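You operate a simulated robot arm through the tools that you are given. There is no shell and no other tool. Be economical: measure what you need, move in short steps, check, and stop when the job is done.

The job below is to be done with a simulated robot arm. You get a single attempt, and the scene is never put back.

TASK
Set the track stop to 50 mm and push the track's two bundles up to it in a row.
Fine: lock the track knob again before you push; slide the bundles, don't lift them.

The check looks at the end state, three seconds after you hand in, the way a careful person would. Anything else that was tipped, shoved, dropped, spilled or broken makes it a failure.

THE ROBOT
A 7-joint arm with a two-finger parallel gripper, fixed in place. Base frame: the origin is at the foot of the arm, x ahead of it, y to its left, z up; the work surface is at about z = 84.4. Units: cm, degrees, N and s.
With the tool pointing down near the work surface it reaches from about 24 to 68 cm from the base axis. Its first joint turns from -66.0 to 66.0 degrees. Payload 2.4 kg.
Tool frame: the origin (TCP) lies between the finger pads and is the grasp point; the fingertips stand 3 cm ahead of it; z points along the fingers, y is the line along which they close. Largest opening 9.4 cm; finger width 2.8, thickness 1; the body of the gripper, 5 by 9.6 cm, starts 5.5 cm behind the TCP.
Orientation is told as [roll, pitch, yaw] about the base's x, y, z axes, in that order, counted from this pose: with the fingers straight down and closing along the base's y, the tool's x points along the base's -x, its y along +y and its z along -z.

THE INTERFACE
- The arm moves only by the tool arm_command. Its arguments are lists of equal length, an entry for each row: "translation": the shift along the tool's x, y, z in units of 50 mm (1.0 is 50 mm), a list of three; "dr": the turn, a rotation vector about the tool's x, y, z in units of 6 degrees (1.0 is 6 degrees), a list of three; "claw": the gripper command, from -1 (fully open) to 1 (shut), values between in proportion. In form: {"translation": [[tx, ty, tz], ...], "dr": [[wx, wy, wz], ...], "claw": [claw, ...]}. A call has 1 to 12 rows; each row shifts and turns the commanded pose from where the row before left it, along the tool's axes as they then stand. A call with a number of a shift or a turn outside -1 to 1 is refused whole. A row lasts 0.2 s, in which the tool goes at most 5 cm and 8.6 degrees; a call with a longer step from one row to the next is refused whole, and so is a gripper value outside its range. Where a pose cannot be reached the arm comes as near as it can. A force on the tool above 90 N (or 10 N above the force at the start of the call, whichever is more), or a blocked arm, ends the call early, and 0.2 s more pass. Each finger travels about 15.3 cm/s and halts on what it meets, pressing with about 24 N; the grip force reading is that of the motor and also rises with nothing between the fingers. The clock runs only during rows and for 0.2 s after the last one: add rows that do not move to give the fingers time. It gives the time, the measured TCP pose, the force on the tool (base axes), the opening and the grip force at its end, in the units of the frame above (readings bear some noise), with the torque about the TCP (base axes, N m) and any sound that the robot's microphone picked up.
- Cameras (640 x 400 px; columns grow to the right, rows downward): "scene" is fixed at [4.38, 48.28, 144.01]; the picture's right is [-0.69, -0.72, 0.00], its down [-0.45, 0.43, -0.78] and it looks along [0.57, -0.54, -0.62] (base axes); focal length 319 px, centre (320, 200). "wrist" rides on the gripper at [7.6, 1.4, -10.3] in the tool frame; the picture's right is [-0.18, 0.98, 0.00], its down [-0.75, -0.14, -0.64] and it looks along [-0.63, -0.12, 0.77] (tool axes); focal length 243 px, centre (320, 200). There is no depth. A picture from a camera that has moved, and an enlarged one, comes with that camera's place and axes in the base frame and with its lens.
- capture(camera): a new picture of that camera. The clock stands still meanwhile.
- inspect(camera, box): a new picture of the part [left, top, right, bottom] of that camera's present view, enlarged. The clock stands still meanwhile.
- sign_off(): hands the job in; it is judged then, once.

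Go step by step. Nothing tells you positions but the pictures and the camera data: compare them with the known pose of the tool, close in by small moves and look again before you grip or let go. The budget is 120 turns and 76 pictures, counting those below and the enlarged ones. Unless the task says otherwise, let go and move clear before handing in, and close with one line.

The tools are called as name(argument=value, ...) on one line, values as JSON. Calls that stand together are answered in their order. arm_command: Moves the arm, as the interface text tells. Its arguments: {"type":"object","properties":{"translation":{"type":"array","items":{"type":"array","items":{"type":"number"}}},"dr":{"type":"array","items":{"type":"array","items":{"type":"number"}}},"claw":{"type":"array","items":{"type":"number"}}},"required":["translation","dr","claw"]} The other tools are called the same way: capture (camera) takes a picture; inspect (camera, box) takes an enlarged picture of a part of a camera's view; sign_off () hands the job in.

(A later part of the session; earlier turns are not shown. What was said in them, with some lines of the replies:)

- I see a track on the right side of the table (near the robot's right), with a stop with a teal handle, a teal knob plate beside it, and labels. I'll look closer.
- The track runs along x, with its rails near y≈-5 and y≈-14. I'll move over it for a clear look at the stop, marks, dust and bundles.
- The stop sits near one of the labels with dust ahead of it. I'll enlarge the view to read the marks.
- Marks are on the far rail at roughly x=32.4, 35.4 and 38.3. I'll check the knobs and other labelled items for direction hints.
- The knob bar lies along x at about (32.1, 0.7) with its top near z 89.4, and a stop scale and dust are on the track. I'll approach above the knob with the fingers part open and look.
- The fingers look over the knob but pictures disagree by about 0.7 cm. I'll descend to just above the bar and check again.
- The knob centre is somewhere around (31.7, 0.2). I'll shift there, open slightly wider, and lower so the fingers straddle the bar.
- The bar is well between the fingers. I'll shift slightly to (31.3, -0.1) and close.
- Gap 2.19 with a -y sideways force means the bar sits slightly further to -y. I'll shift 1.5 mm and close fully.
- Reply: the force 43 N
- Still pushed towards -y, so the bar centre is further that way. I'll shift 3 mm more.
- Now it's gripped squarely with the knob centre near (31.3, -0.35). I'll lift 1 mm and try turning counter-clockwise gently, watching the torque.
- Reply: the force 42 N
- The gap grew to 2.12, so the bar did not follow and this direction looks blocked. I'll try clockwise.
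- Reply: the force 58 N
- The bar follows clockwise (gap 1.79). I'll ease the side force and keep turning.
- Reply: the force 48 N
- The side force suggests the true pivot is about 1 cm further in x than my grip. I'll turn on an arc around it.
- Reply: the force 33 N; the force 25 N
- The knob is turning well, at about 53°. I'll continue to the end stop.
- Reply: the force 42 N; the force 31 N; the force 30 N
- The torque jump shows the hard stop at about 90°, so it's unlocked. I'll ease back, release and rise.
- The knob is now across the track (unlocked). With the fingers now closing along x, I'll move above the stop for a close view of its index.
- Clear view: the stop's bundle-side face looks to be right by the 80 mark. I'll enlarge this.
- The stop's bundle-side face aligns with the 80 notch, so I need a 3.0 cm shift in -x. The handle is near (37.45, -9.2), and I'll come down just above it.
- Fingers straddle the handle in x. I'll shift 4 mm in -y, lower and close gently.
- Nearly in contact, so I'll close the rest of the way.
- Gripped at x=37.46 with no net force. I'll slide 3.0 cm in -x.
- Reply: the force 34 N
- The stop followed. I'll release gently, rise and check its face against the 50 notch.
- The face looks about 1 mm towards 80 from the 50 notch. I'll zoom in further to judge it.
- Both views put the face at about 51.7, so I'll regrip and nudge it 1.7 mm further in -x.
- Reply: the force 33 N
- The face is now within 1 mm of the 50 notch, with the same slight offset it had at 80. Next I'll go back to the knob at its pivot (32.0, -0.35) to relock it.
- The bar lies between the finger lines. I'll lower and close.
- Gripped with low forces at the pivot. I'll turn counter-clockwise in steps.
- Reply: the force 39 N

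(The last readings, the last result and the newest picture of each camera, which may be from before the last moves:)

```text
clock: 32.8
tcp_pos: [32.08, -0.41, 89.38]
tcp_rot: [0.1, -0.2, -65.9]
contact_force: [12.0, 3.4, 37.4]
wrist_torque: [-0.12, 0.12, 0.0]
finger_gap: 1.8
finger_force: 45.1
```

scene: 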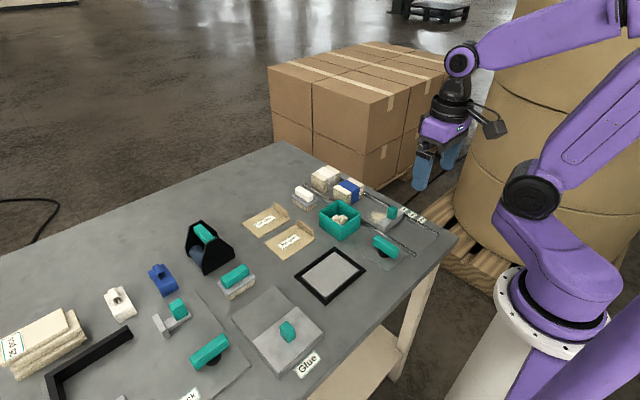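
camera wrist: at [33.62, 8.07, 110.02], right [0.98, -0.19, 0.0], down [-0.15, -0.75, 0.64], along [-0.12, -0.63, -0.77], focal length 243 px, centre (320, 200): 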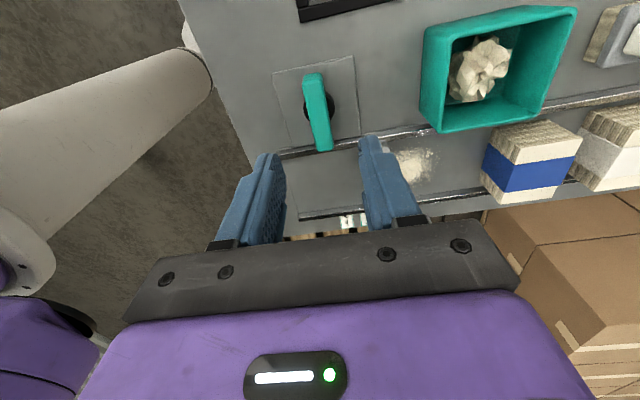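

arm_command(translation=[[0, 0, -0.01], [0, 0, 0], [0, 0, 0], [0, 0, 0], [0, 0, 0], [0, 0, 0], [0, 0, 0], [0, 0, 0], [0, 0, 0], [0, 0, 0]], dr=[[0, 0, -0.8], [0, 0, -0.8], [0, 0, -0.8], [0, 0, -0.8], [0, 0, -0.8], [0, 0, -0.8], [0, 0, -0.8], [0, 0, -0.8], [0, 0, -0.8], [0, 0, 0]], claw=[1, 1, 1, 1, 1, 1, 1, 1, 1, 1])

```text
clock: 35.0
tcp_pos: [32.09, -0.3, 89.39]
tcp_rot: [0.0, -0.3, -22.7]
contact_force: [24.7, 28.1, 12.0]
wrist_torque: [0.79, -0.23, -0.02]
finger_gap: 1.78
finger_force: 44.6
```

arm_command(translation=[[-0.01, 0.01, 0], [0, 0, 0], [0, 0, 0], [0, 0, 0], [0, 0, 0], [0, 0, 0]], dr=[[0, 0, -0.8], [0, 0, -0.8], [0, 0, -0.8], [0, 0, -0.8], [0, 0, -0.7], [0, 0, 0]], claw=[1, 1, 1, 1, 1, 1])

```text
clock: 36.4
tcp_pos: [32.15, -0.29, 89.44]
tcp_rot: [-0.1, -0.2, 0.4]
contact_force: [26.2, 36.8, -15.8]
wrist_torque: [1.07, -0.8, -1.46]
finger_gap: 1.73
finger_force: 44.9
```

The torque rise at yaw 0 shows it's back at its locked end. I'll nudge slightly more, then release and rise.

arm_command(translation=[[0, 0, 0], [0, 0, 0], [0, 0, 0], [0, 0, 0], [0, 0, 0], [0, 0, -0.5], [0, 0, -0.8], [0, 0, -0.8], [0, 0, 0]], dr=[[0, 0, -0.3], [0, 0, 0.3], [0, 0, 0], [0, 0, 0], [0, 0, 0], [0, 0, 0], [0, 0, 0], [0, 0, 0], [0, 0, 0]], claw=[1, 1, 0.4, 0.1, 0.1, 0.1, 0.1, 0.1, 0.1])

inspect(camera="scene", box=[280, 150, 470, 270])

inspect(camera="wrist", box=[100, 20, 360, 250])

```text
clock: 38.4
tcp_pos: [32.01, -0.32, 99.92]
tcp_rot: [0.0, 0.0, 0.6]
contact_force: [0.3, 0.7, -1.1]
wrist_torque: [0.02, 0.02, 0.02]
finger_gap: 4.23
finger_force: 0.2
```

```text
3.33 times, centred on (375, 210) of scene
camera zoom: at [4.38, 48.28, 144.01], right [-0.69, -0.72, 0.0], down [-0.45, 0.43, -0.78], along [0.57, -0.54, -0.62], focal length 1065 px, centre (137, 167)
```

zoom: 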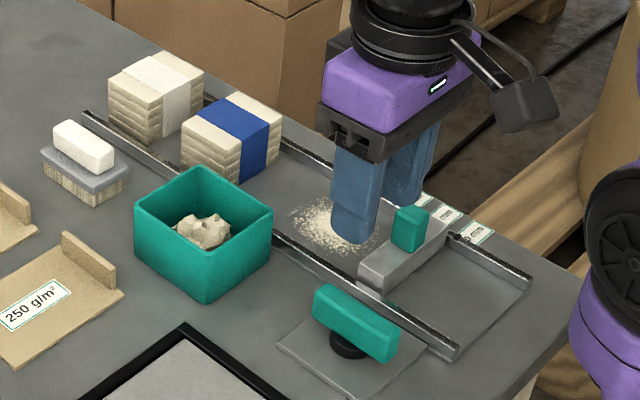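

```text
1.74 times, centred on (230, 135) of wrist
camera zoom: at [24.25, 0.95, 110.17], right [0.17, 0.98, 0.0], down [0.75, -0.13, 0.64], along [0.63, -0.11, -0.77], focal length 422 px, centre (476, 313)
```

zoom: 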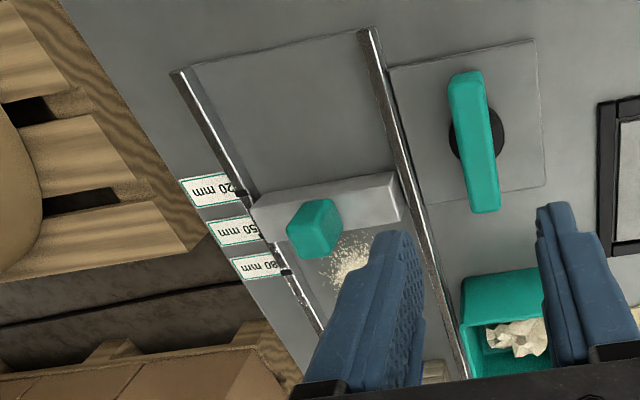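

The knob is locked with the stop at 50. The bundles sit at about x 51–56.5 (blue) and x 60.3–66 (white). I'll turn back to fingers-closing-along-x and go over the bundles.

arm_command(translation=[[0, 0, -0.3], [0, 0, -0.3], [0, 0, -0.2], [0, 0, 0], [0, 0, 0], [0, 0, 0], [0, 0, 0], [0, 0, 0], [0, 0, 0], [0, 0, 0], [0, 0, 0], [0, 0, 0]], dr=[[0, 0, 1], [0, 0, 1], [0, 0, 1], [0, 0, 1], [0, 0, 1], [0, 0, 1], [0, 0, 1], [0, 0, 1], [0, 0, 1], [0, 0, 1], [0, 0, 1], [0, 0, 1]], claw=[0, 0, 0, 0, 0, 0, 0, 0, 0, 0, 0, 0])

arm_command(translation=[[0, 0, 0], [0, 0, 0], [0, 0, 0], [-0.4, 0.8, 0], [-0.4, 0.8, 0], [-0.4, 0.8, 0], [-0.4, 0.8, 0], [-0.3, 0.8, 0], [0, 0.8, 0], [0, 0, 0]], dr=[[0, 0, 1], [0, 0, 1], [0, 0, 1], [0, 0, 0.1], [0, 0, 0], [0, 0, 0], [0, 0, 0], [0, 0, 0], [0, 0, 0], [0, 0, 0]], claw=[0, 0, 0, 0, 0, 0, 0, 0, 0, 0])

capture(camera="wrist")

```text
clock: 41.0
tcp_pos: [31.95, -0.41, 103.94]
tcp_rot: [0.1, 0.0, -71.6]
contact_force: [0.7, -0.1, -0.1]
wrist_torque: [0.01, -0.01, 0.0]
finger_gap: 4.71
finger_force: 0.0
```

```text
clock: 43.2
tcp_pos: [55.88, -9.79, 103.86]
tcp_rot: [0.0, 0.0, -90.0]
contact_force: [-0.6, 0.2, -0.5]
wrist_torque: [-0.01, 0.01, 0.0]
finger_gap: 4.7
finger_force: 0.1
```

```text
34 pictures are left
camera wrist: at [57.22, -2.29, 114.09], right [0.98, -0.18, 0.0], down [-0.14, -0.75, 0.64], along [-0.12, -0.63, -0.77], focal length 243 px, centre (320, 200)
```

wrist: 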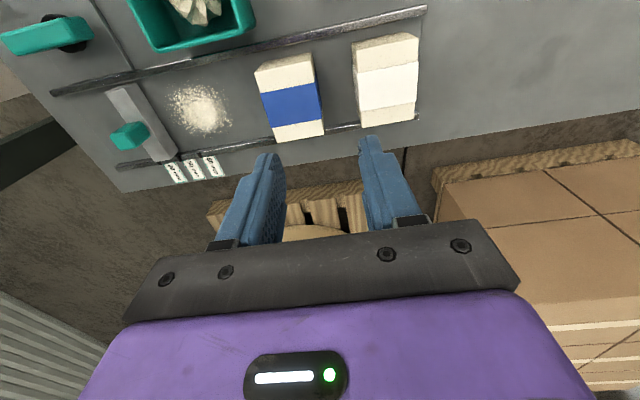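

inspect(camera="wrist", box=[230, 10, 450, 190])

```text
2.22 times, centred on (340, 100) of wrist
camera zoom: at [57.22, -2.29, 114.09], right [0.98, -0.18, 0.0], down [-0.14, -0.75, 0.64], along [-0.12, -0.63, -0.77], focal length 539 px, centre (276, 422)
```

zoom: 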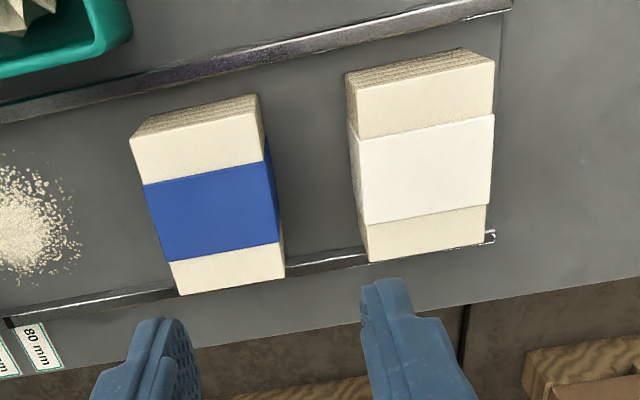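

Blue is at x≈50.3–55.6 and white at 59.5–65, both at y≈-6.7…-13.5. I'll close the fingers and come down above the gap at x≈57.7.

arm_command(translation=[[-0.06, 0.37, 0], [0, 0, 0.7], [0, 0, 0.7], [0, 0, 0.5], [0, 0, 0]], dr=[[0, 0, 0], [0, 0, 0], [0, 0, 0], [0, 0, 0], [0, 0, 0]], claw=[0.6, 1, 1, 1, 1])

inspect(camera="wrist", box=[190, 0, 450, 220])

inspect(camera="scene", box=[280, 130, 390, 220])

```text
clock: 44.4
tcp_pos: [57.89, -10.17, 94.4]
tcp_rot: [0.1, 0.1, -90.0]
contact_force: [0.7, -0.6, 0.2]
wrist_torque: [0.02, 0.02, -0.02]
finger_gap: 0.0
finger_force: 24.0
```

```text
1.82 times, centred on (320, 110) of wrist
camera zoom: at [59.13, -2.65, 104.59], right [0.98, -0.18, 0.0], down [-0.14, -0.75, 0.64], along [-0.12, -0.63, -0.77], focal length 441 px, centre (320, 364)
```

zoom: 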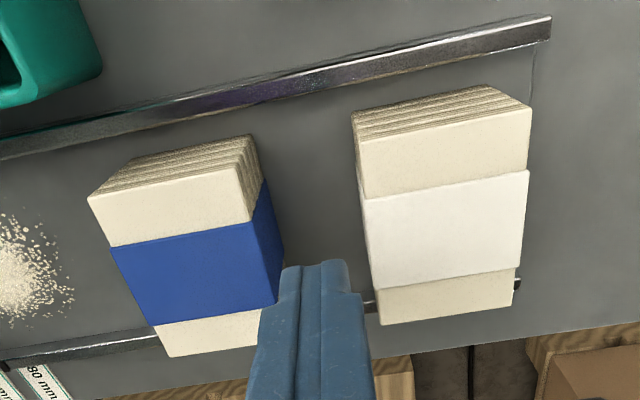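

```text
4.44 times, centred on (335, 175) of scene
camera zoom: at [4.38, 48.28, 144.01], right [-0.69, -0.72, 0.0], down [-0.45, 0.43, -0.78], along [0.57, -0.54, -0.62], focal length 1420 px, centre (253, 311)
```

zoom: 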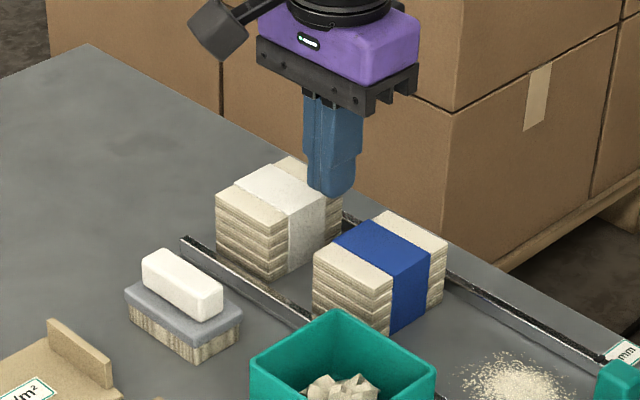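

The closed fingers hang over the gap with clearance both sides. I'll lower between the bundles.

arm_command(translation=[[0, 0, 0.3], [0, 0, 0.4], [0, 0, 0.44], [0, 0, 0]], dr=[[0, 0, 0], [0, 0, 0], [0, 0, 0], [0, 0, 0]], claw=[1, 1, 1, 1])

inspect(camera="wrist", box=[190, 0, 450, 220])

```text
clock: 45.4
tcp_pos: [57.81, -10.24, 88.63]
tcp_rot: [0.1, 0.0, -90.0]
contact_force: [0.5, -1.1, 0.2]
wrist_torque: [0.01, -0.02, -0.01]
finger_gap: 0.01
finger_force: 24.4
```

```text
1.82 times, centred on (320, 110) of wrist
camera zoom: at [59.16, -2.67, 98.87], right [0.98, -0.18, 0.0], down [-0.14, -0.75, 0.64], along [-0.12, -0.63, -0.77], focal length 441 px, centre (320, 364)
```

zoom: 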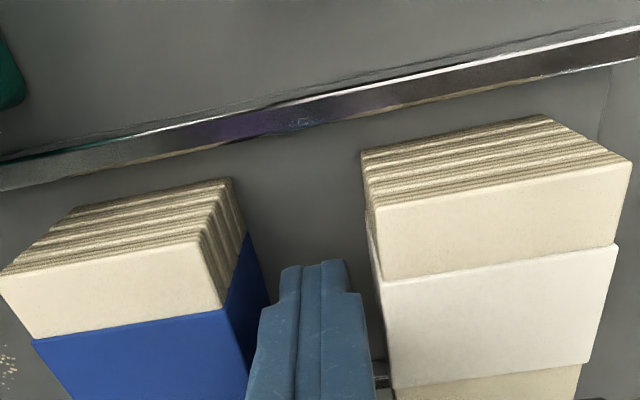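

Clear on both sides. I'll push blue slowly in -x, pausing before the dust.

arm_command(translation=[[0, -0.1, 0], [0, -0.1, 0], [0, -0.1, 0], [0, -0.1, 0], [0, -0.1, 0], [0, -0.1, 0], [0, -0.1, 0], [0, -0.1, 0], [0, -0.1, 0], [0, -0.1, 0], [0, 0, 0]], dr=[[0, 0, 0], [0, 0, 0], [0, 0, 0], [0, 0, 0], [0, 0, 0], [0, 0, 0], [0, 0, 0], [0, 0, 0], [0, 0, 0], [0, 0, 0], [0, 0, 0]], claw=[1, 1, 1, 1, 1, 1, 1, 1, 1, 1, 1])

inspect(camera="scene", box=[300, 140, 440, 250])

inspect(camera="wrist", box=[0, 0, 450, 300])

```text
clock: 47.8
tcp_pos: [52.88, -10.15, 88.74]
tcp_rot: [0.1, 0.2, -90.1]
contact_force: [-0.3, -0.1, 0.5]
wrist_torque: [0.01, 0.0, 0.03]
finger_gap: 0.02
finger_force: 23.8
```

```text
3.64 times, centred on (370, 195) of scene
camera zoom: at [4.38, 48.28, 144.01], right [-0.69, -0.72, 0.0], down [-0.45, 0.43, -0.78], along [0.57, -0.54, -0.62], focal length 1162 px, centre (138, 218)
```

zoom: 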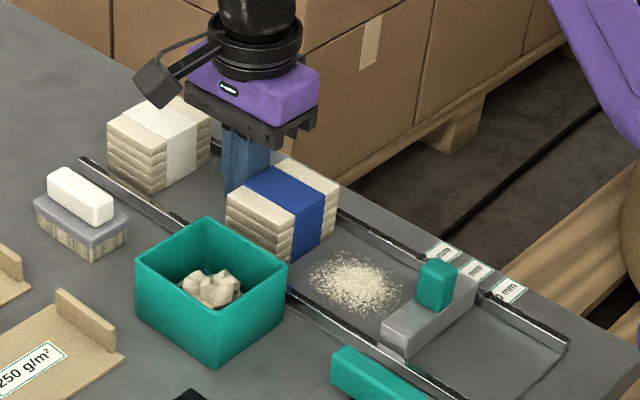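

```text
1.33 times, centred on (225, 150) of wrist
camera zoom: at [54.17, -2.64, 98.93], right [0.98, -0.18, 0.0], down [-0.14, -0.75, 0.64], along [-0.12, -0.63, -0.77], focal length 324 px, centre (447, 267)
```

zoom: 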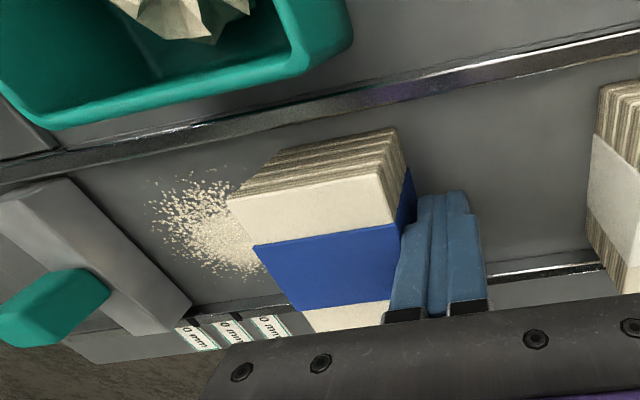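

The push goes smoothly. I'll go a couple of cm on and see how the dust behaves.

arm_command(translation=[[0, -0.1, 0], [0, -0.1, 0], [0, -0.1, 0], [0, -0.1, 0], [0, -0.1, 0], [0, 0, 0]], dr=[[0, 0, 0], [0, 0, 0], [0, 0, 0], [0, 0, 0], [0, 0, 0], [0, 0, 0]], claw=[1, 1, 1, 1, 1, 1])

inspect(camera="scene", box=[350, 180, 430, 240])

inspect(camera="wrist", box=[0, 0, 450, 300])

```text
clock: 49.2
tcp_pos: [50.38, -10.21, 88.64]
tcp_rot: [0.1, -0.1, -90.0]
contact_force: [0.3, -0.6, -0.1]
wrist_torque: [-0.01, 0.02, 0.01]
finger_gap: 0.0
finger_force: 23.5
```

```text
6.67 times, centred on (390, 210) of scene
camera zoom: at [4.38, 48.28, 144.01], right [-0.69, -0.72, 0.0], down [-0.45, 0.43, -0.78], along [0.57, -0.54, -0.62], focal length 2130 px, centre (-147, 133)
```

zoom: 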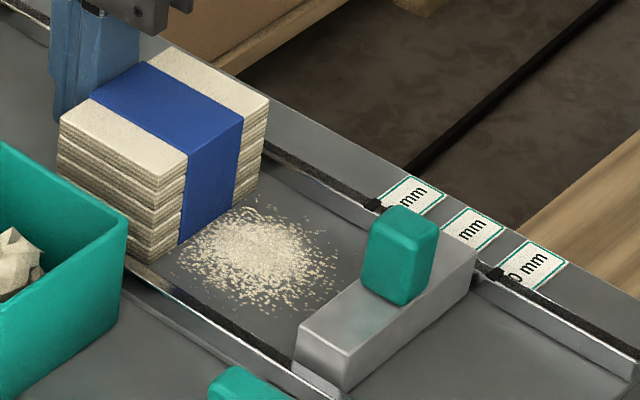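

```text
1.33 times, centred on (225, 150) of wrist
camera zoom: at [51.67, -2.68, 98.95], right [0.98, -0.18, 0.0], down [-0.14, -0.75, 0.64], along [-0.12, -0.63, -0.77], focal length 324 px, centre (447, 267)
```

zoom: 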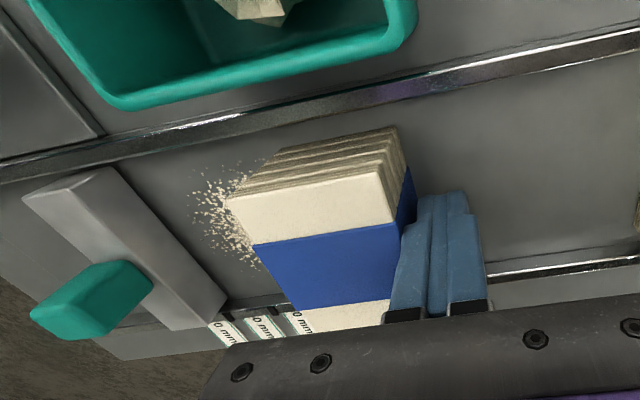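

The dust offers no resistance, so I'll keep pushing towards the stop.

arm_command(translation=[[0, -0.12, 0], [0, -0.12, 0], [0, -0.12, 0], [0, -0.12, 0], [0, -0.12, 0], [0, -0.12, 0], [0, -0.12, 0], [0, -0.12, 0], [0, -0.12, 0], [0, -0.12, 0], [0, -0.1, 0], [0, 0, 0]], dr=[[0, 0, 0], [0, 0, 0], [0, 0, 0], [0, 0, 0], [0, 0, 0], [0, 0, 0], [0, 0, 0], [0, 0, 0], [0, 0, 0], [0, 0, 0], [0, 0, 0], [0, 0, 0]], claw=[1, 1, 1, 1, 1, 1, 1, 1, 1, 1, 1, 1])

inspect(camera="scene", box=[350, 180, 450, 255])

inspect(camera="wrist", box=[50, 50, 350, 260])

```text
clock: 51.8
tcp_pos: [43.93, -10.13, 88.75]
tcp_rot: [0.1, 0.0, -90.0]
contact_force: [0.1, -0.2, -0.3]
wrist_torque: [0.01, 0.01, 0.01]
finger_gap: 0.01
finger_force: 23.8
```

```text
5.33 times, centred on (400, 218) of scene
camera zoom: at [4.38, 48.28, 144.01], right [-0.69, -0.72, 0.0], down [-0.45, 0.43, -0.78], along [0.57, -0.54, -0.62], focal length 1704 px, centre (-107, 107)
```

zoom: 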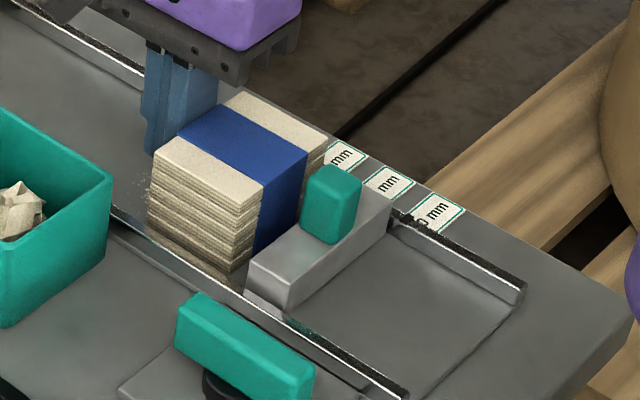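

```text
1.90 times, centred on (200, 155) of wrist
camera zoom: at [45.21, -2.6, 98.92], right [0.98, -0.18, 0.0], down [-0.14, -0.75, 0.64], along [-0.12, -0.63, -0.77], focal length 462 px, centre (549, 286)
```

zoom: 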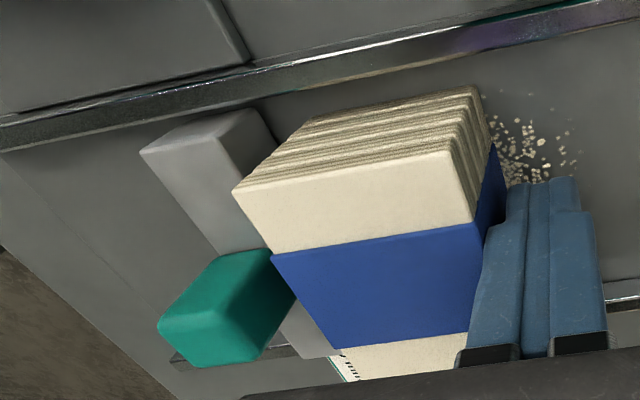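

The dust stays put as a flat patch, with about 1.5 cm left to go. I'll continue in small steps and watch for contact force.

arm_command(translation=[[0, -0.05, 0], [0, -0.05, 0], [0, -0.05, 0], [0, -0.05, 0], [0, 0, 0]], dr=[[0, 0, 0], [0, 0, 0], [0, 0, 0], [0, 0, 0], [0, 0, 0]], claw=[1, 1, 1, 1, 1])

```text
clock: 53.0
tcp_pos: [43.01, -10.15, 88.73]
tcp_rot: [0.2, 0.1, -90.0]
contact_force: [0.9, 0.5, 0.1]
wrist_torque: [-0.01, 0.01, -0.04]
finger_gap: 0.01
finger_force: 23.7
```

arm_command(translation=[[0, -0.04, 0], [0, -0.04, 0], [0, -0.03, 0], [0, 0, 0]], dr=[[0, 0, 0], [0, 0, 0], [0, 0, 0], [0, 0, 0]], claw=[1, 1, 1, 1])

inspect(camera="wrist", box=[50, 50, 350, 260])

```text
clock: 54.0
tcp_pos: [42.52, -10.12, 88.76]
tcp_rot: [0.4, -0.1, -90.0]
contact_force: [14.5, 2.1, 5.3]
wrist_torque: [0.01, 0.12, -0.04]
finger_gap: 0.0
finger_force: 24.4
```

```text
1.90 times, centred on (200, 155) of wrist
camera zoom: at [43.78, -2.61, 98.99], right [0.98, -0.18, 0.01], down [-0.14, -0.75, 0.64], along [-0.11, -0.63, -0.77], focal length 462 px, centre (549, 286)
```

zoom: 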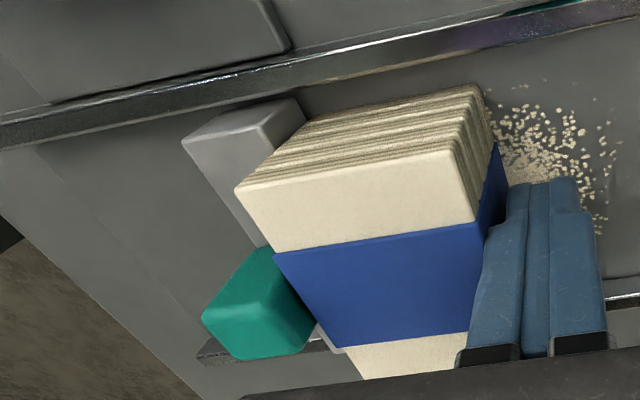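

Blue is now against the stop (14.5 N). I'll back off, rise, and go over the white bundle with the fingers wide open to straddle it lengthwise.

arm_command(translation=[[0, 0.1, 0], [0, 0.1, 0], [0, 0, -0.6], [0, 0, -0.8], [0, 0, -0.8], [0, 0.75, 0], [0, 0.75, 0], [0, 0.75, 0], [0, 0.75, 0], [0, 0.8, 0], [0, 0, 0], [0, 0, 0]], dr=[[0, 0, 0], [0, 0, 0], [0, 0, 0], [0, 0, 0], [0, 0, 0], [0, 0, 0], [0, 0, 0], [0, 0, 0], [0, 0, 0], [0, 0, 0], [0, 0, 0], [0, 0, 0]], claw=[1, 1, 1, 1, 1, 0, -0.5, -0.9, -0.9, -0.9, -0.9, -0.9])

inspect(camera="wrist", box=[170, 0, 470, 220])

inspect(camera="scene", box=[280, 110, 390, 220])

```text
clock: 56.6
tcp_pos: [62.38, -10.02, 99.72]
tcp_rot: [0.0, 0.0, -90.0]
contact_force: [0.3, -0.9, -0.3]
wrist_torque: [-0.02, 0.01, 0.0]
finger_gap: 8.94
finger_force: 0.0
```

```text
1.82 times, centred on (320, 110) of wrist
camera zoom: at [63.71, -2.5, 109.88], right [0.98, -0.18, 0.0], down [-0.14, -0.75, 0.64], along [-0.12, -0.63, -0.77], focal length 441 px, centre (320, 364)
```

zoom: 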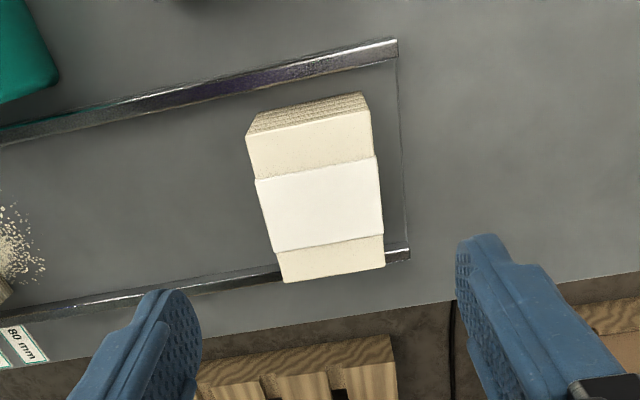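

```text
3.64 times, centred on (335, 165) of scene
camera zoom: at [4.38, 48.28, 144.01], right [-0.69, -0.72, 0.0], down [-0.45, 0.43, -0.78], along [0.57, -0.54, -0.62], focal length 1162 px, centre (266, 327)
```

zoom: 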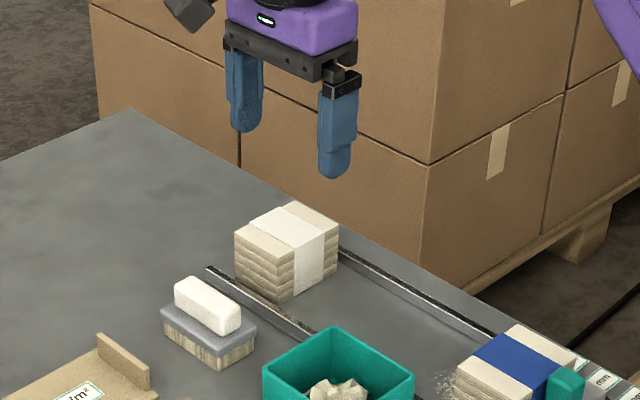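

White is centred at x≈62.4, right under the tool. I'll lower so the open fingers straddle it.

arm_command(translation=[[0, 0, 0.7], [0, 0, 0.7], [0, 0, 0.5], [0, 0, 0.32], [0, 0, 0]], dr=[[0, 0, 0], [0, 0, 0], [0, 0, 0], [0, 0, 0], [0, 0, 0]], claw=[-0.9, -0.9, -0.9, -0.9, -0.9])

inspect(camera="scene", box=[280, 130, 390, 220])

```text
clock: 57.8
tcp_pos: [62.35, -9.94, 88.73]
tcp_rot: [0.1, -0.1, -90.0]
contact_force: [-0.7, 0.5, -0.5]
wrist_torque: [-0.03, 0.0, 0.03]
finger_gap: 8.92
finger_force: 0.0
```

```text
4.44 times, centred on (335, 175) of scene
camera zoom: at [4.38, 48.28, 144.01], right [-0.69, -0.72, 0.0], down [-0.45, 0.43, -0.78], along [0.57, -0.54, -0.62], focal length 1420 px, centre (253, 311)
```

zoom: 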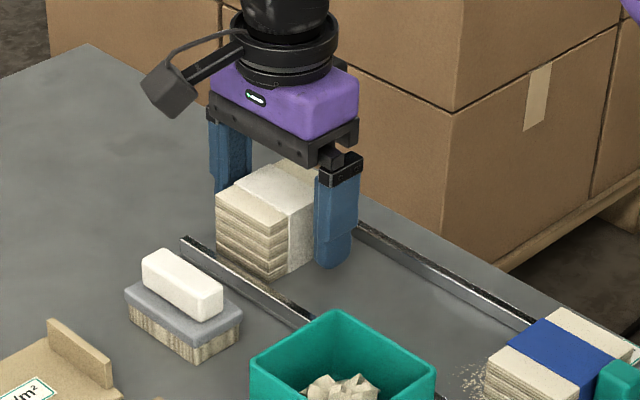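

The white bundle is straddled without contact. I'll slide it in -x with the rear finger.

arm_command(translation=[[0, -0.1, 0], [0, -0.12, 0], [0, -0.12, 0], [0, -0.12, 0], [0, -0.12, 0], [0, -0.12, 0], [0, -0.12, 0], [0, -0.12, 0], [0, -0.12, 0], [0, -0.12, 0], [0, -0.12, 0], [0, -0.12, 0]], dr=[[0, 0, 0], [0, 0, 0], [0, 0, 0], [0, 0, 0], [0, 0, 0], [0, 0, 0], [0, 0, 0], [0, 0, 0], [0, 0, 0], [0, 0, 0], [0, 0, 0], [0, 0, 0]], claw=[-0.9, -0.9, -0.9, -0.9, -0.9, -0.9, -0.9, -0.9, -0.9, -0.9, -0.9, -0.9])

inspect(camera="scene", box=[280, 130, 420, 240])

```text
clock: 60.4
tcp_pos: [55.14, -10.17, 88.72]
tcp_rot: [0.1, 0.1, -89.9]
contact_force: [0.2, 0.4, 0.0]
wrist_torque: [-0.01, 0.01, -0.02]
finger_gap: 8.96
finger_force: 0.3
```

```text
3.64 times, centred on (350, 185) of scene
camera zoom: at [4.38, 48.28, 144.01], right [-0.69, -0.72, 0.0], down [-0.45, 0.43, -0.78], along [0.57, -0.54, -0.62], focal length 1162 px, centre (211, 254)
```

zoom: 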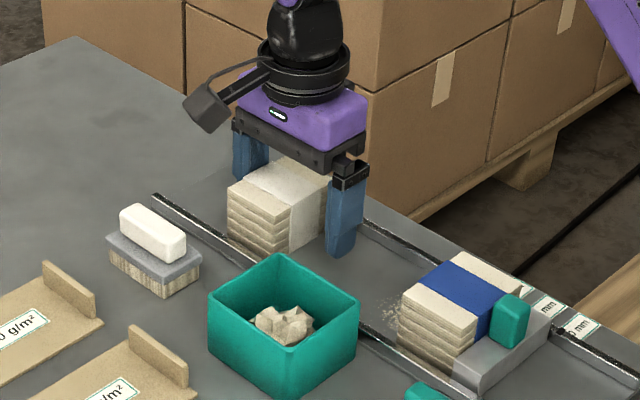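

Sliding fine. I'll push on until TCP x≈49, keeping the front finger clear of blue, then rise.

arm_command(translation=[[0, -0.12, 0], [0, -0.12, 0], [0, -0.12, 0], [0, -0.12, 0], [0, -0.12, 0], [0, -0.12, 0], [0, -0.12, 0], [0, -0.12, 0], [0, -0.12, 0], [0, -0.12, 0], [0, 0, 0]], dr=[[0, 0, 0], [0, 0, 0], [0, 0, 0], [0, 0, 0], [0, 0, 0], [0, 0, 0], [0, 0, 0], [0, 0, 0], [0, 0, 0], [0, 0, 0], [0, 0, 0]], claw=[-0.9, -0.9, -0.9, -0.9, -0.9, -0.9, -0.9, -0.9, -0.9, -0.9, -0.9])

inspect(camera="wrist", box=[120, 0, 500, 240])

```text
clock: 62.8
tcp_pos: [49.31, -10.18, 88.63]
tcp_rot: [-0.1, 0.1, -90.0]
contact_force: [-0.5, -0.7, 0.5]
wrist_torque: [-0.02, 0.0, 0.0]
finger_gap: 8.95
finger_force: 0.5
```

```text
1.67 times, centred on (310, 120) of wrist
camera zoom: at [50.53, -2.65, 98.82], right [0.98, -0.18, 0.0], down [-0.14, -0.75, 0.64], along [-0.12, -0.63, -0.77], focal length 404 px, centre (337, 333)
```

zoom: 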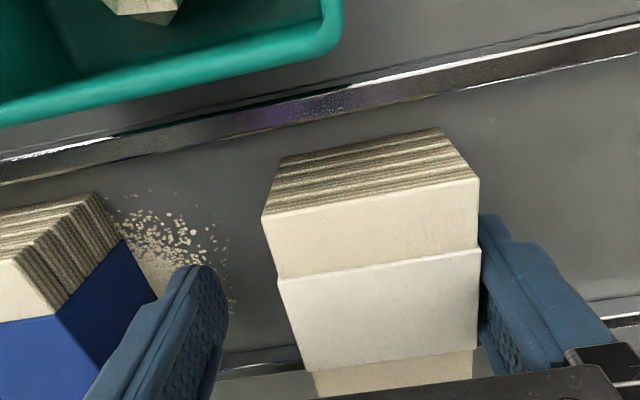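

White is clear ahead of blue, with its rear at about x=53.8. I'll back off slightly, rise, close and come down behind it at x≈55.6.

arm_command(translation=[[0, 0.08, 0], [0, 0, -0.6], [0, 0, -0.7], [0, 0, 0], [0, 0.6, 0], [0, 0.58, 0], [0, 0, 0], [0, 0, 0], [0, 0, 0.5], [0, 0, 0]], dr=[[0, 0, 0], [0, 0, 0], [0, 0, 0], [0, 0, 0], [0, 0, 0], [0, 0, 0], [0, 0, 0], [0, 0, 0], [0, 0, 0], [0, 0, 0]], claw=[-0.9, -0.9, -0.9, -0.5, 0.5, 1, 1, 1, 1, 1])

inspect(camera="wrist", box=[120, 0, 500, 240])

```text
clock: 65.0
tcp_pos: [55.55, -10.13, 92.76]
tcp_rot: [0.1, -0.1, -90.0]
contact_force: [1.1, 1.8, -0.6]
wrist_torque: [-0.01, 0.04, 0.01]
finger_gap: 0.02
finger_force: 23.9
```

```text
1.67 times, centred on (310, 120) of wrist
camera zoom: at [56.9, -2.61, 102.78], right [0.98, -0.18, 0.0], down [-0.14, -0.75, 0.64], along [-0.12, -0.63, -0.77], focal length 404 px, centre (337, 333)
```

zoom: 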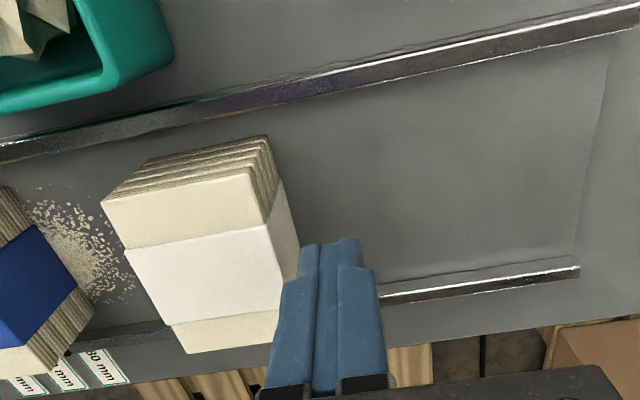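

The fingers sit behind white. I'll lower and push towards blue.

arm_command(translation=[[0, 0, 0.4], [0, 0, 0.42], [0, 0, 0], [0, -0.15, 0], [0, -0.15, 0], [0, -0.15, 0], [0, -0.15, 0], [0, -0.15, 0], [0, -0.15, 0], [0, -0.15, 0], [0, -0.15, 0], [0, 0, 0]], dr=[[0, 0, 0], [0, 0, 0], [0, 0, 0], [0, 0, 0], [0, 0, 0], [0, 0, 0], [0, 0, 0], [0, 0, 0], [0, 0, 0], [0, 0, 0], [0, 0, 0], [0, 0, 0]], claw=[1, 1, 1, 1, 1, 1, 1, 1, 1, 1, 1, 1])

inspect(camera="wrist", box=[0, 0, 400, 260])

```text
clock: 67.6
tcp_pos: [49.54, -10.15, 88.55]
tcp_rot: [0.1, 0.0, -90.0]
contact_force: [0.0, 0.7, -0.1]
wrist_torque: [-0.02, -0.01, 0.03]
finger_gap: 0.0
finger_force: 24.0
```

```text
1.54 times, centred on (200, 130) of wrist
camera zoom: at [50.85, -2.58, 98.75], right [0.98, -0.18, 0.0], down [-0.14, -0.75, 0.64], along [-0.12, -0.63, -0.77], focal length 373 px, centre (505, 308)
```

zoom: 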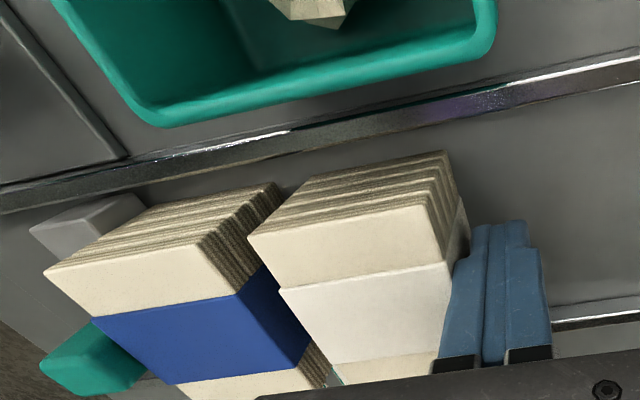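

About 1.5 cm of gap remains, so I'll close it in small steps.

arm_command(translation=[[0, -0.08, 0], [0, -0.08, 0], [0, -0.06, 0], [0, -0.04, 0], [0, 0, 0]], dr=[[0, 0, 0], [0, 0, 0], [0, 0, 0], [0, 0, 0], [0, 0, 0]], claw=[1, 1, 1, 1, 1])

```text
clock: 68.8
tcp_pos: [48.21, -10.07, 88.53]
tcp_rot: [0.1, 0.0, -90.0]
contact_force: [0.0, 0.4, 0.4]
wrist_torque: [-0.04, 0.0, 0.01]
finger_gap: 0.0
finger_force: 24.0
```

arm_command(translation=[[0, -0.04, 0], [0, -0.03, 0], [0, -0.02, 0], [0, -0.02, 0], [0, 0, 0]], dr=[[0, 0, 0], [0, 0, 0], [0, 0, 0], [0, 0, 0], [0, 0, 0]], claw=[1, 1, 1, 1, 1])

inspect(camera="wrist", box=[0, 0, 400, 260])

```text
clock: 70.0
tcp_pos: [47.97, -10.19, 88.62]
tcp_rot: [0.6, -0.1, -89.9]
contact_force: [23.5, 2.1, 3.7]
wrist_torque: [0.0, 0.13, -0.04]
finger_gap: 0.0
finger_force: 23.5
```

```text
1.54 times, centred on (200, 130) of wrist
camera zoom: at [49.22, -2.62, 98.8], right [0.98, -0.18, 0.01], down [-0.15, -0.75, 0.64], along [-0.11, -0.63, -0.77], focal length 373 px, centre (505, 308)
```

zoom: 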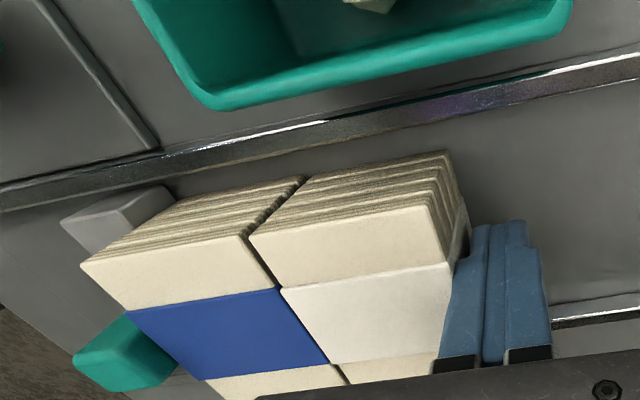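

Both bundles are now seated in a row against the stop (23.5 N). I'll back off, rise and check from above.

arm_command(translation=[[0, 0.1, 0], [0, 0.15, 0], [0, 0, -0.6], [0, 0, -0.8], [0, 0, -0.8], [0, 0, -0.5], [0.3, -0.8, 0], [0.3, -0.8, 0], [0, -0.5, 0], [0, 0, 0]], dr=[[0, 0, 0], [0, 0, 0], [0, 0, 0], [0, 0, 0], [0, 0, 0], [0, 0, 0], [0, 0, 0], [0, 0, 0], [0, 0, 0], [0, 0, 0]], claw=[1, 1, 1, 1, 1, 1, 1, 1, 1, 1])

inspect(camera="wrist", box=[220, 20, 440, 200])

capture(camera="scene")

inspect(camera="scene", box=[330, 170, 450, 270])

```text
clock: 72.2
tcp_pos: [38.42, -7.29, 101.99]
tcp_rot: [0.0, 0.0, -90.0]
contact_force: [1.1, -0.2, 0.2]
wrist_torque: [-0.01, 0.03, 0.01]
finger_gap: 0.01
finger_force: 24.1
```

```text
2.22 times, centred on (330, 110) of wrist
camera zoom: at [39.69, 0.33, 112.15], right [0.98, -0.18, 0.0], down [-0.14, -0.75, 0.64], along [-0.12, -0.63, -0.77], focal length 539 px, centre (298, 400)
```

zoom: 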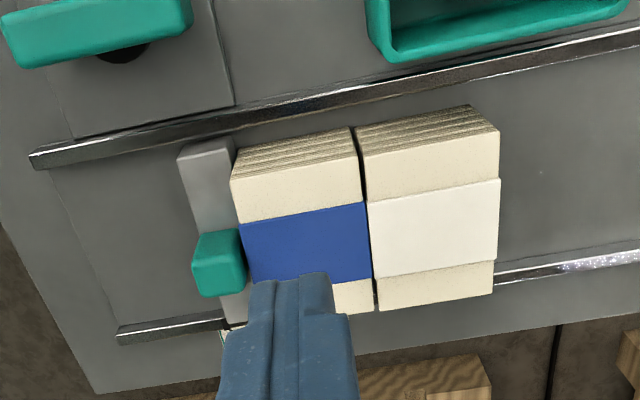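

```text
13 pictures are left
```

scene: 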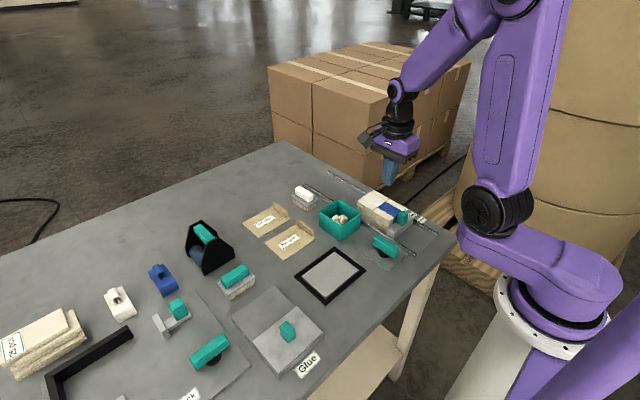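

```text
4.00 times, centred on (390, 220) of scene
camera zoom: at [4.38, 48.28, 144.01], right [-0.69, -0.72, 0.0], down [-0.45, 0.43, -0.78], along [0.57, -0.54, -0.62], focal length 1278 px, centre (40, 120)
```

zoom: 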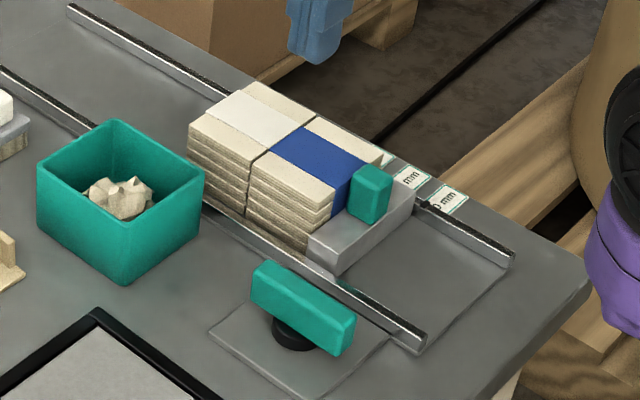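

The row looks flush and nothing else moved. I'll check that the stop is still on the 50 notch.

arm_command(translation=[[0, -0.4, 0], [0, -0.4, 0], [0, 0, 0]], dr=[[0, 0, 0], [0, 0, 0], [0, 0, 0]], claw=[-0.6, -1, -1])

inspect(camera="wrist", box=[300, 80, 400, 180])

inspect(camera="scene", box=[380, 195, 440, 235])

```text
clock: 73.0
tcp_pos: [34.46, -7.24, 101.94]
tcp_rot: [0.1, 0.0, -90.0]
contact_force: [0.1, -0.3, 0.2]
wrist_torque: [-0.02, 0.04, -0.03]
finger_gap: 9.42
finger_force: 0.1
```

```text
4.00 times, centred on (350, 130) of wrist
camera zoom: at [35.71, 0.29, 112.19], right [0.98, -0.18, 0.0], down [-0.14, -0.75, 0.64], along [-0.12, -0.63, -0.77], focal length 970 px, centre (200, 480)
```

zoom: 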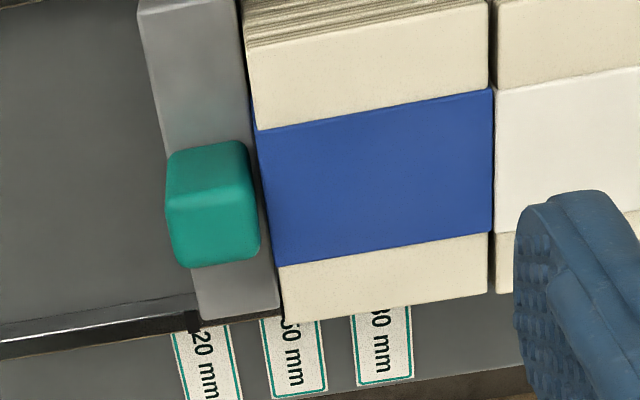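

```text
10.00 times, centred on (410, 215) of scene
camera zoom: at [4.38, 48.28, 144.01], right [-0.69, -0.72, 0.0], down [-0.45, 0.43, -0.78], along [0.57, -0.54, -0.62], focal length 3194 px, centre (-580, 50)
```

zoom: 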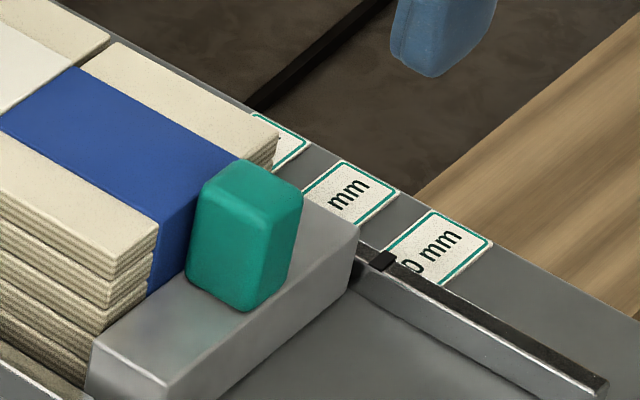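

The stop may have shifted by about 1 mm. I'll look tightly at the notch.

inspect(camera="wrist", box=[325, 145, 365, 172])

inspect(camera="scene", box=[340, 215, 430, 275])

```text
14.81 times, centred on (345, 158) of wrist
camera zoom: at [35.71, 0.29, 112.19], right [0.98, -0.18, 0.0], down [-0.14, -0.75, 0.64], along [-0.12, -0.63, -0.77], focal length 3594 px, centre (-50, 815)
```

zoom: 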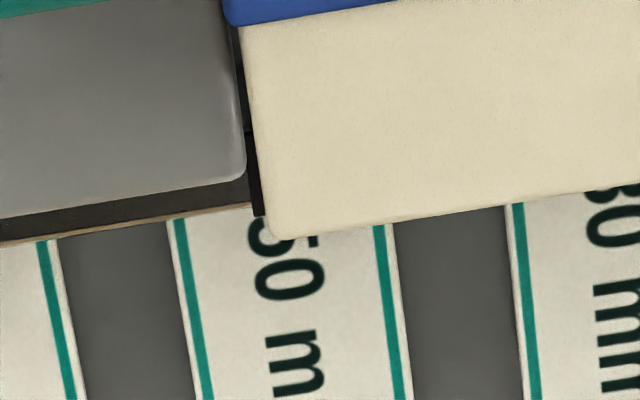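

```text
6.67 times, centred on (385, 245) of scene
camera zoom: at [4.38, 48.28, 144.01], right [-0.69, -0.72, 0.0], down [-0.45, 0.43, -0.78], along [0.57, -0.54, -0.62], focal length 2130 px, centre (-113, -100)
```

zoom: 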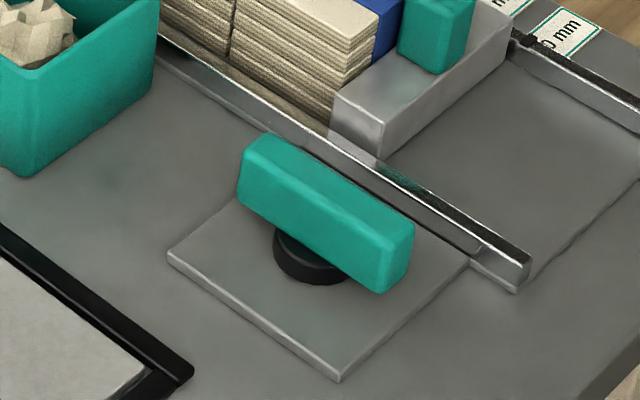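

The stop is within about 1–2 mm of the 50 notch and held under the push. The knob is locked, blue is touching the stop and white is touching blue, and the arm is clear, so I'm handing in.

sign_off()

```text
The job is handed in.
```

The track stop is set to the 50 mm mark (within about 1–2 mm, on the short side), the knob was locked again before pushing, and both bundles were slid, never lifted, up against it in a row. I left the dust on the track where it was, so some of it is now under the bundles.
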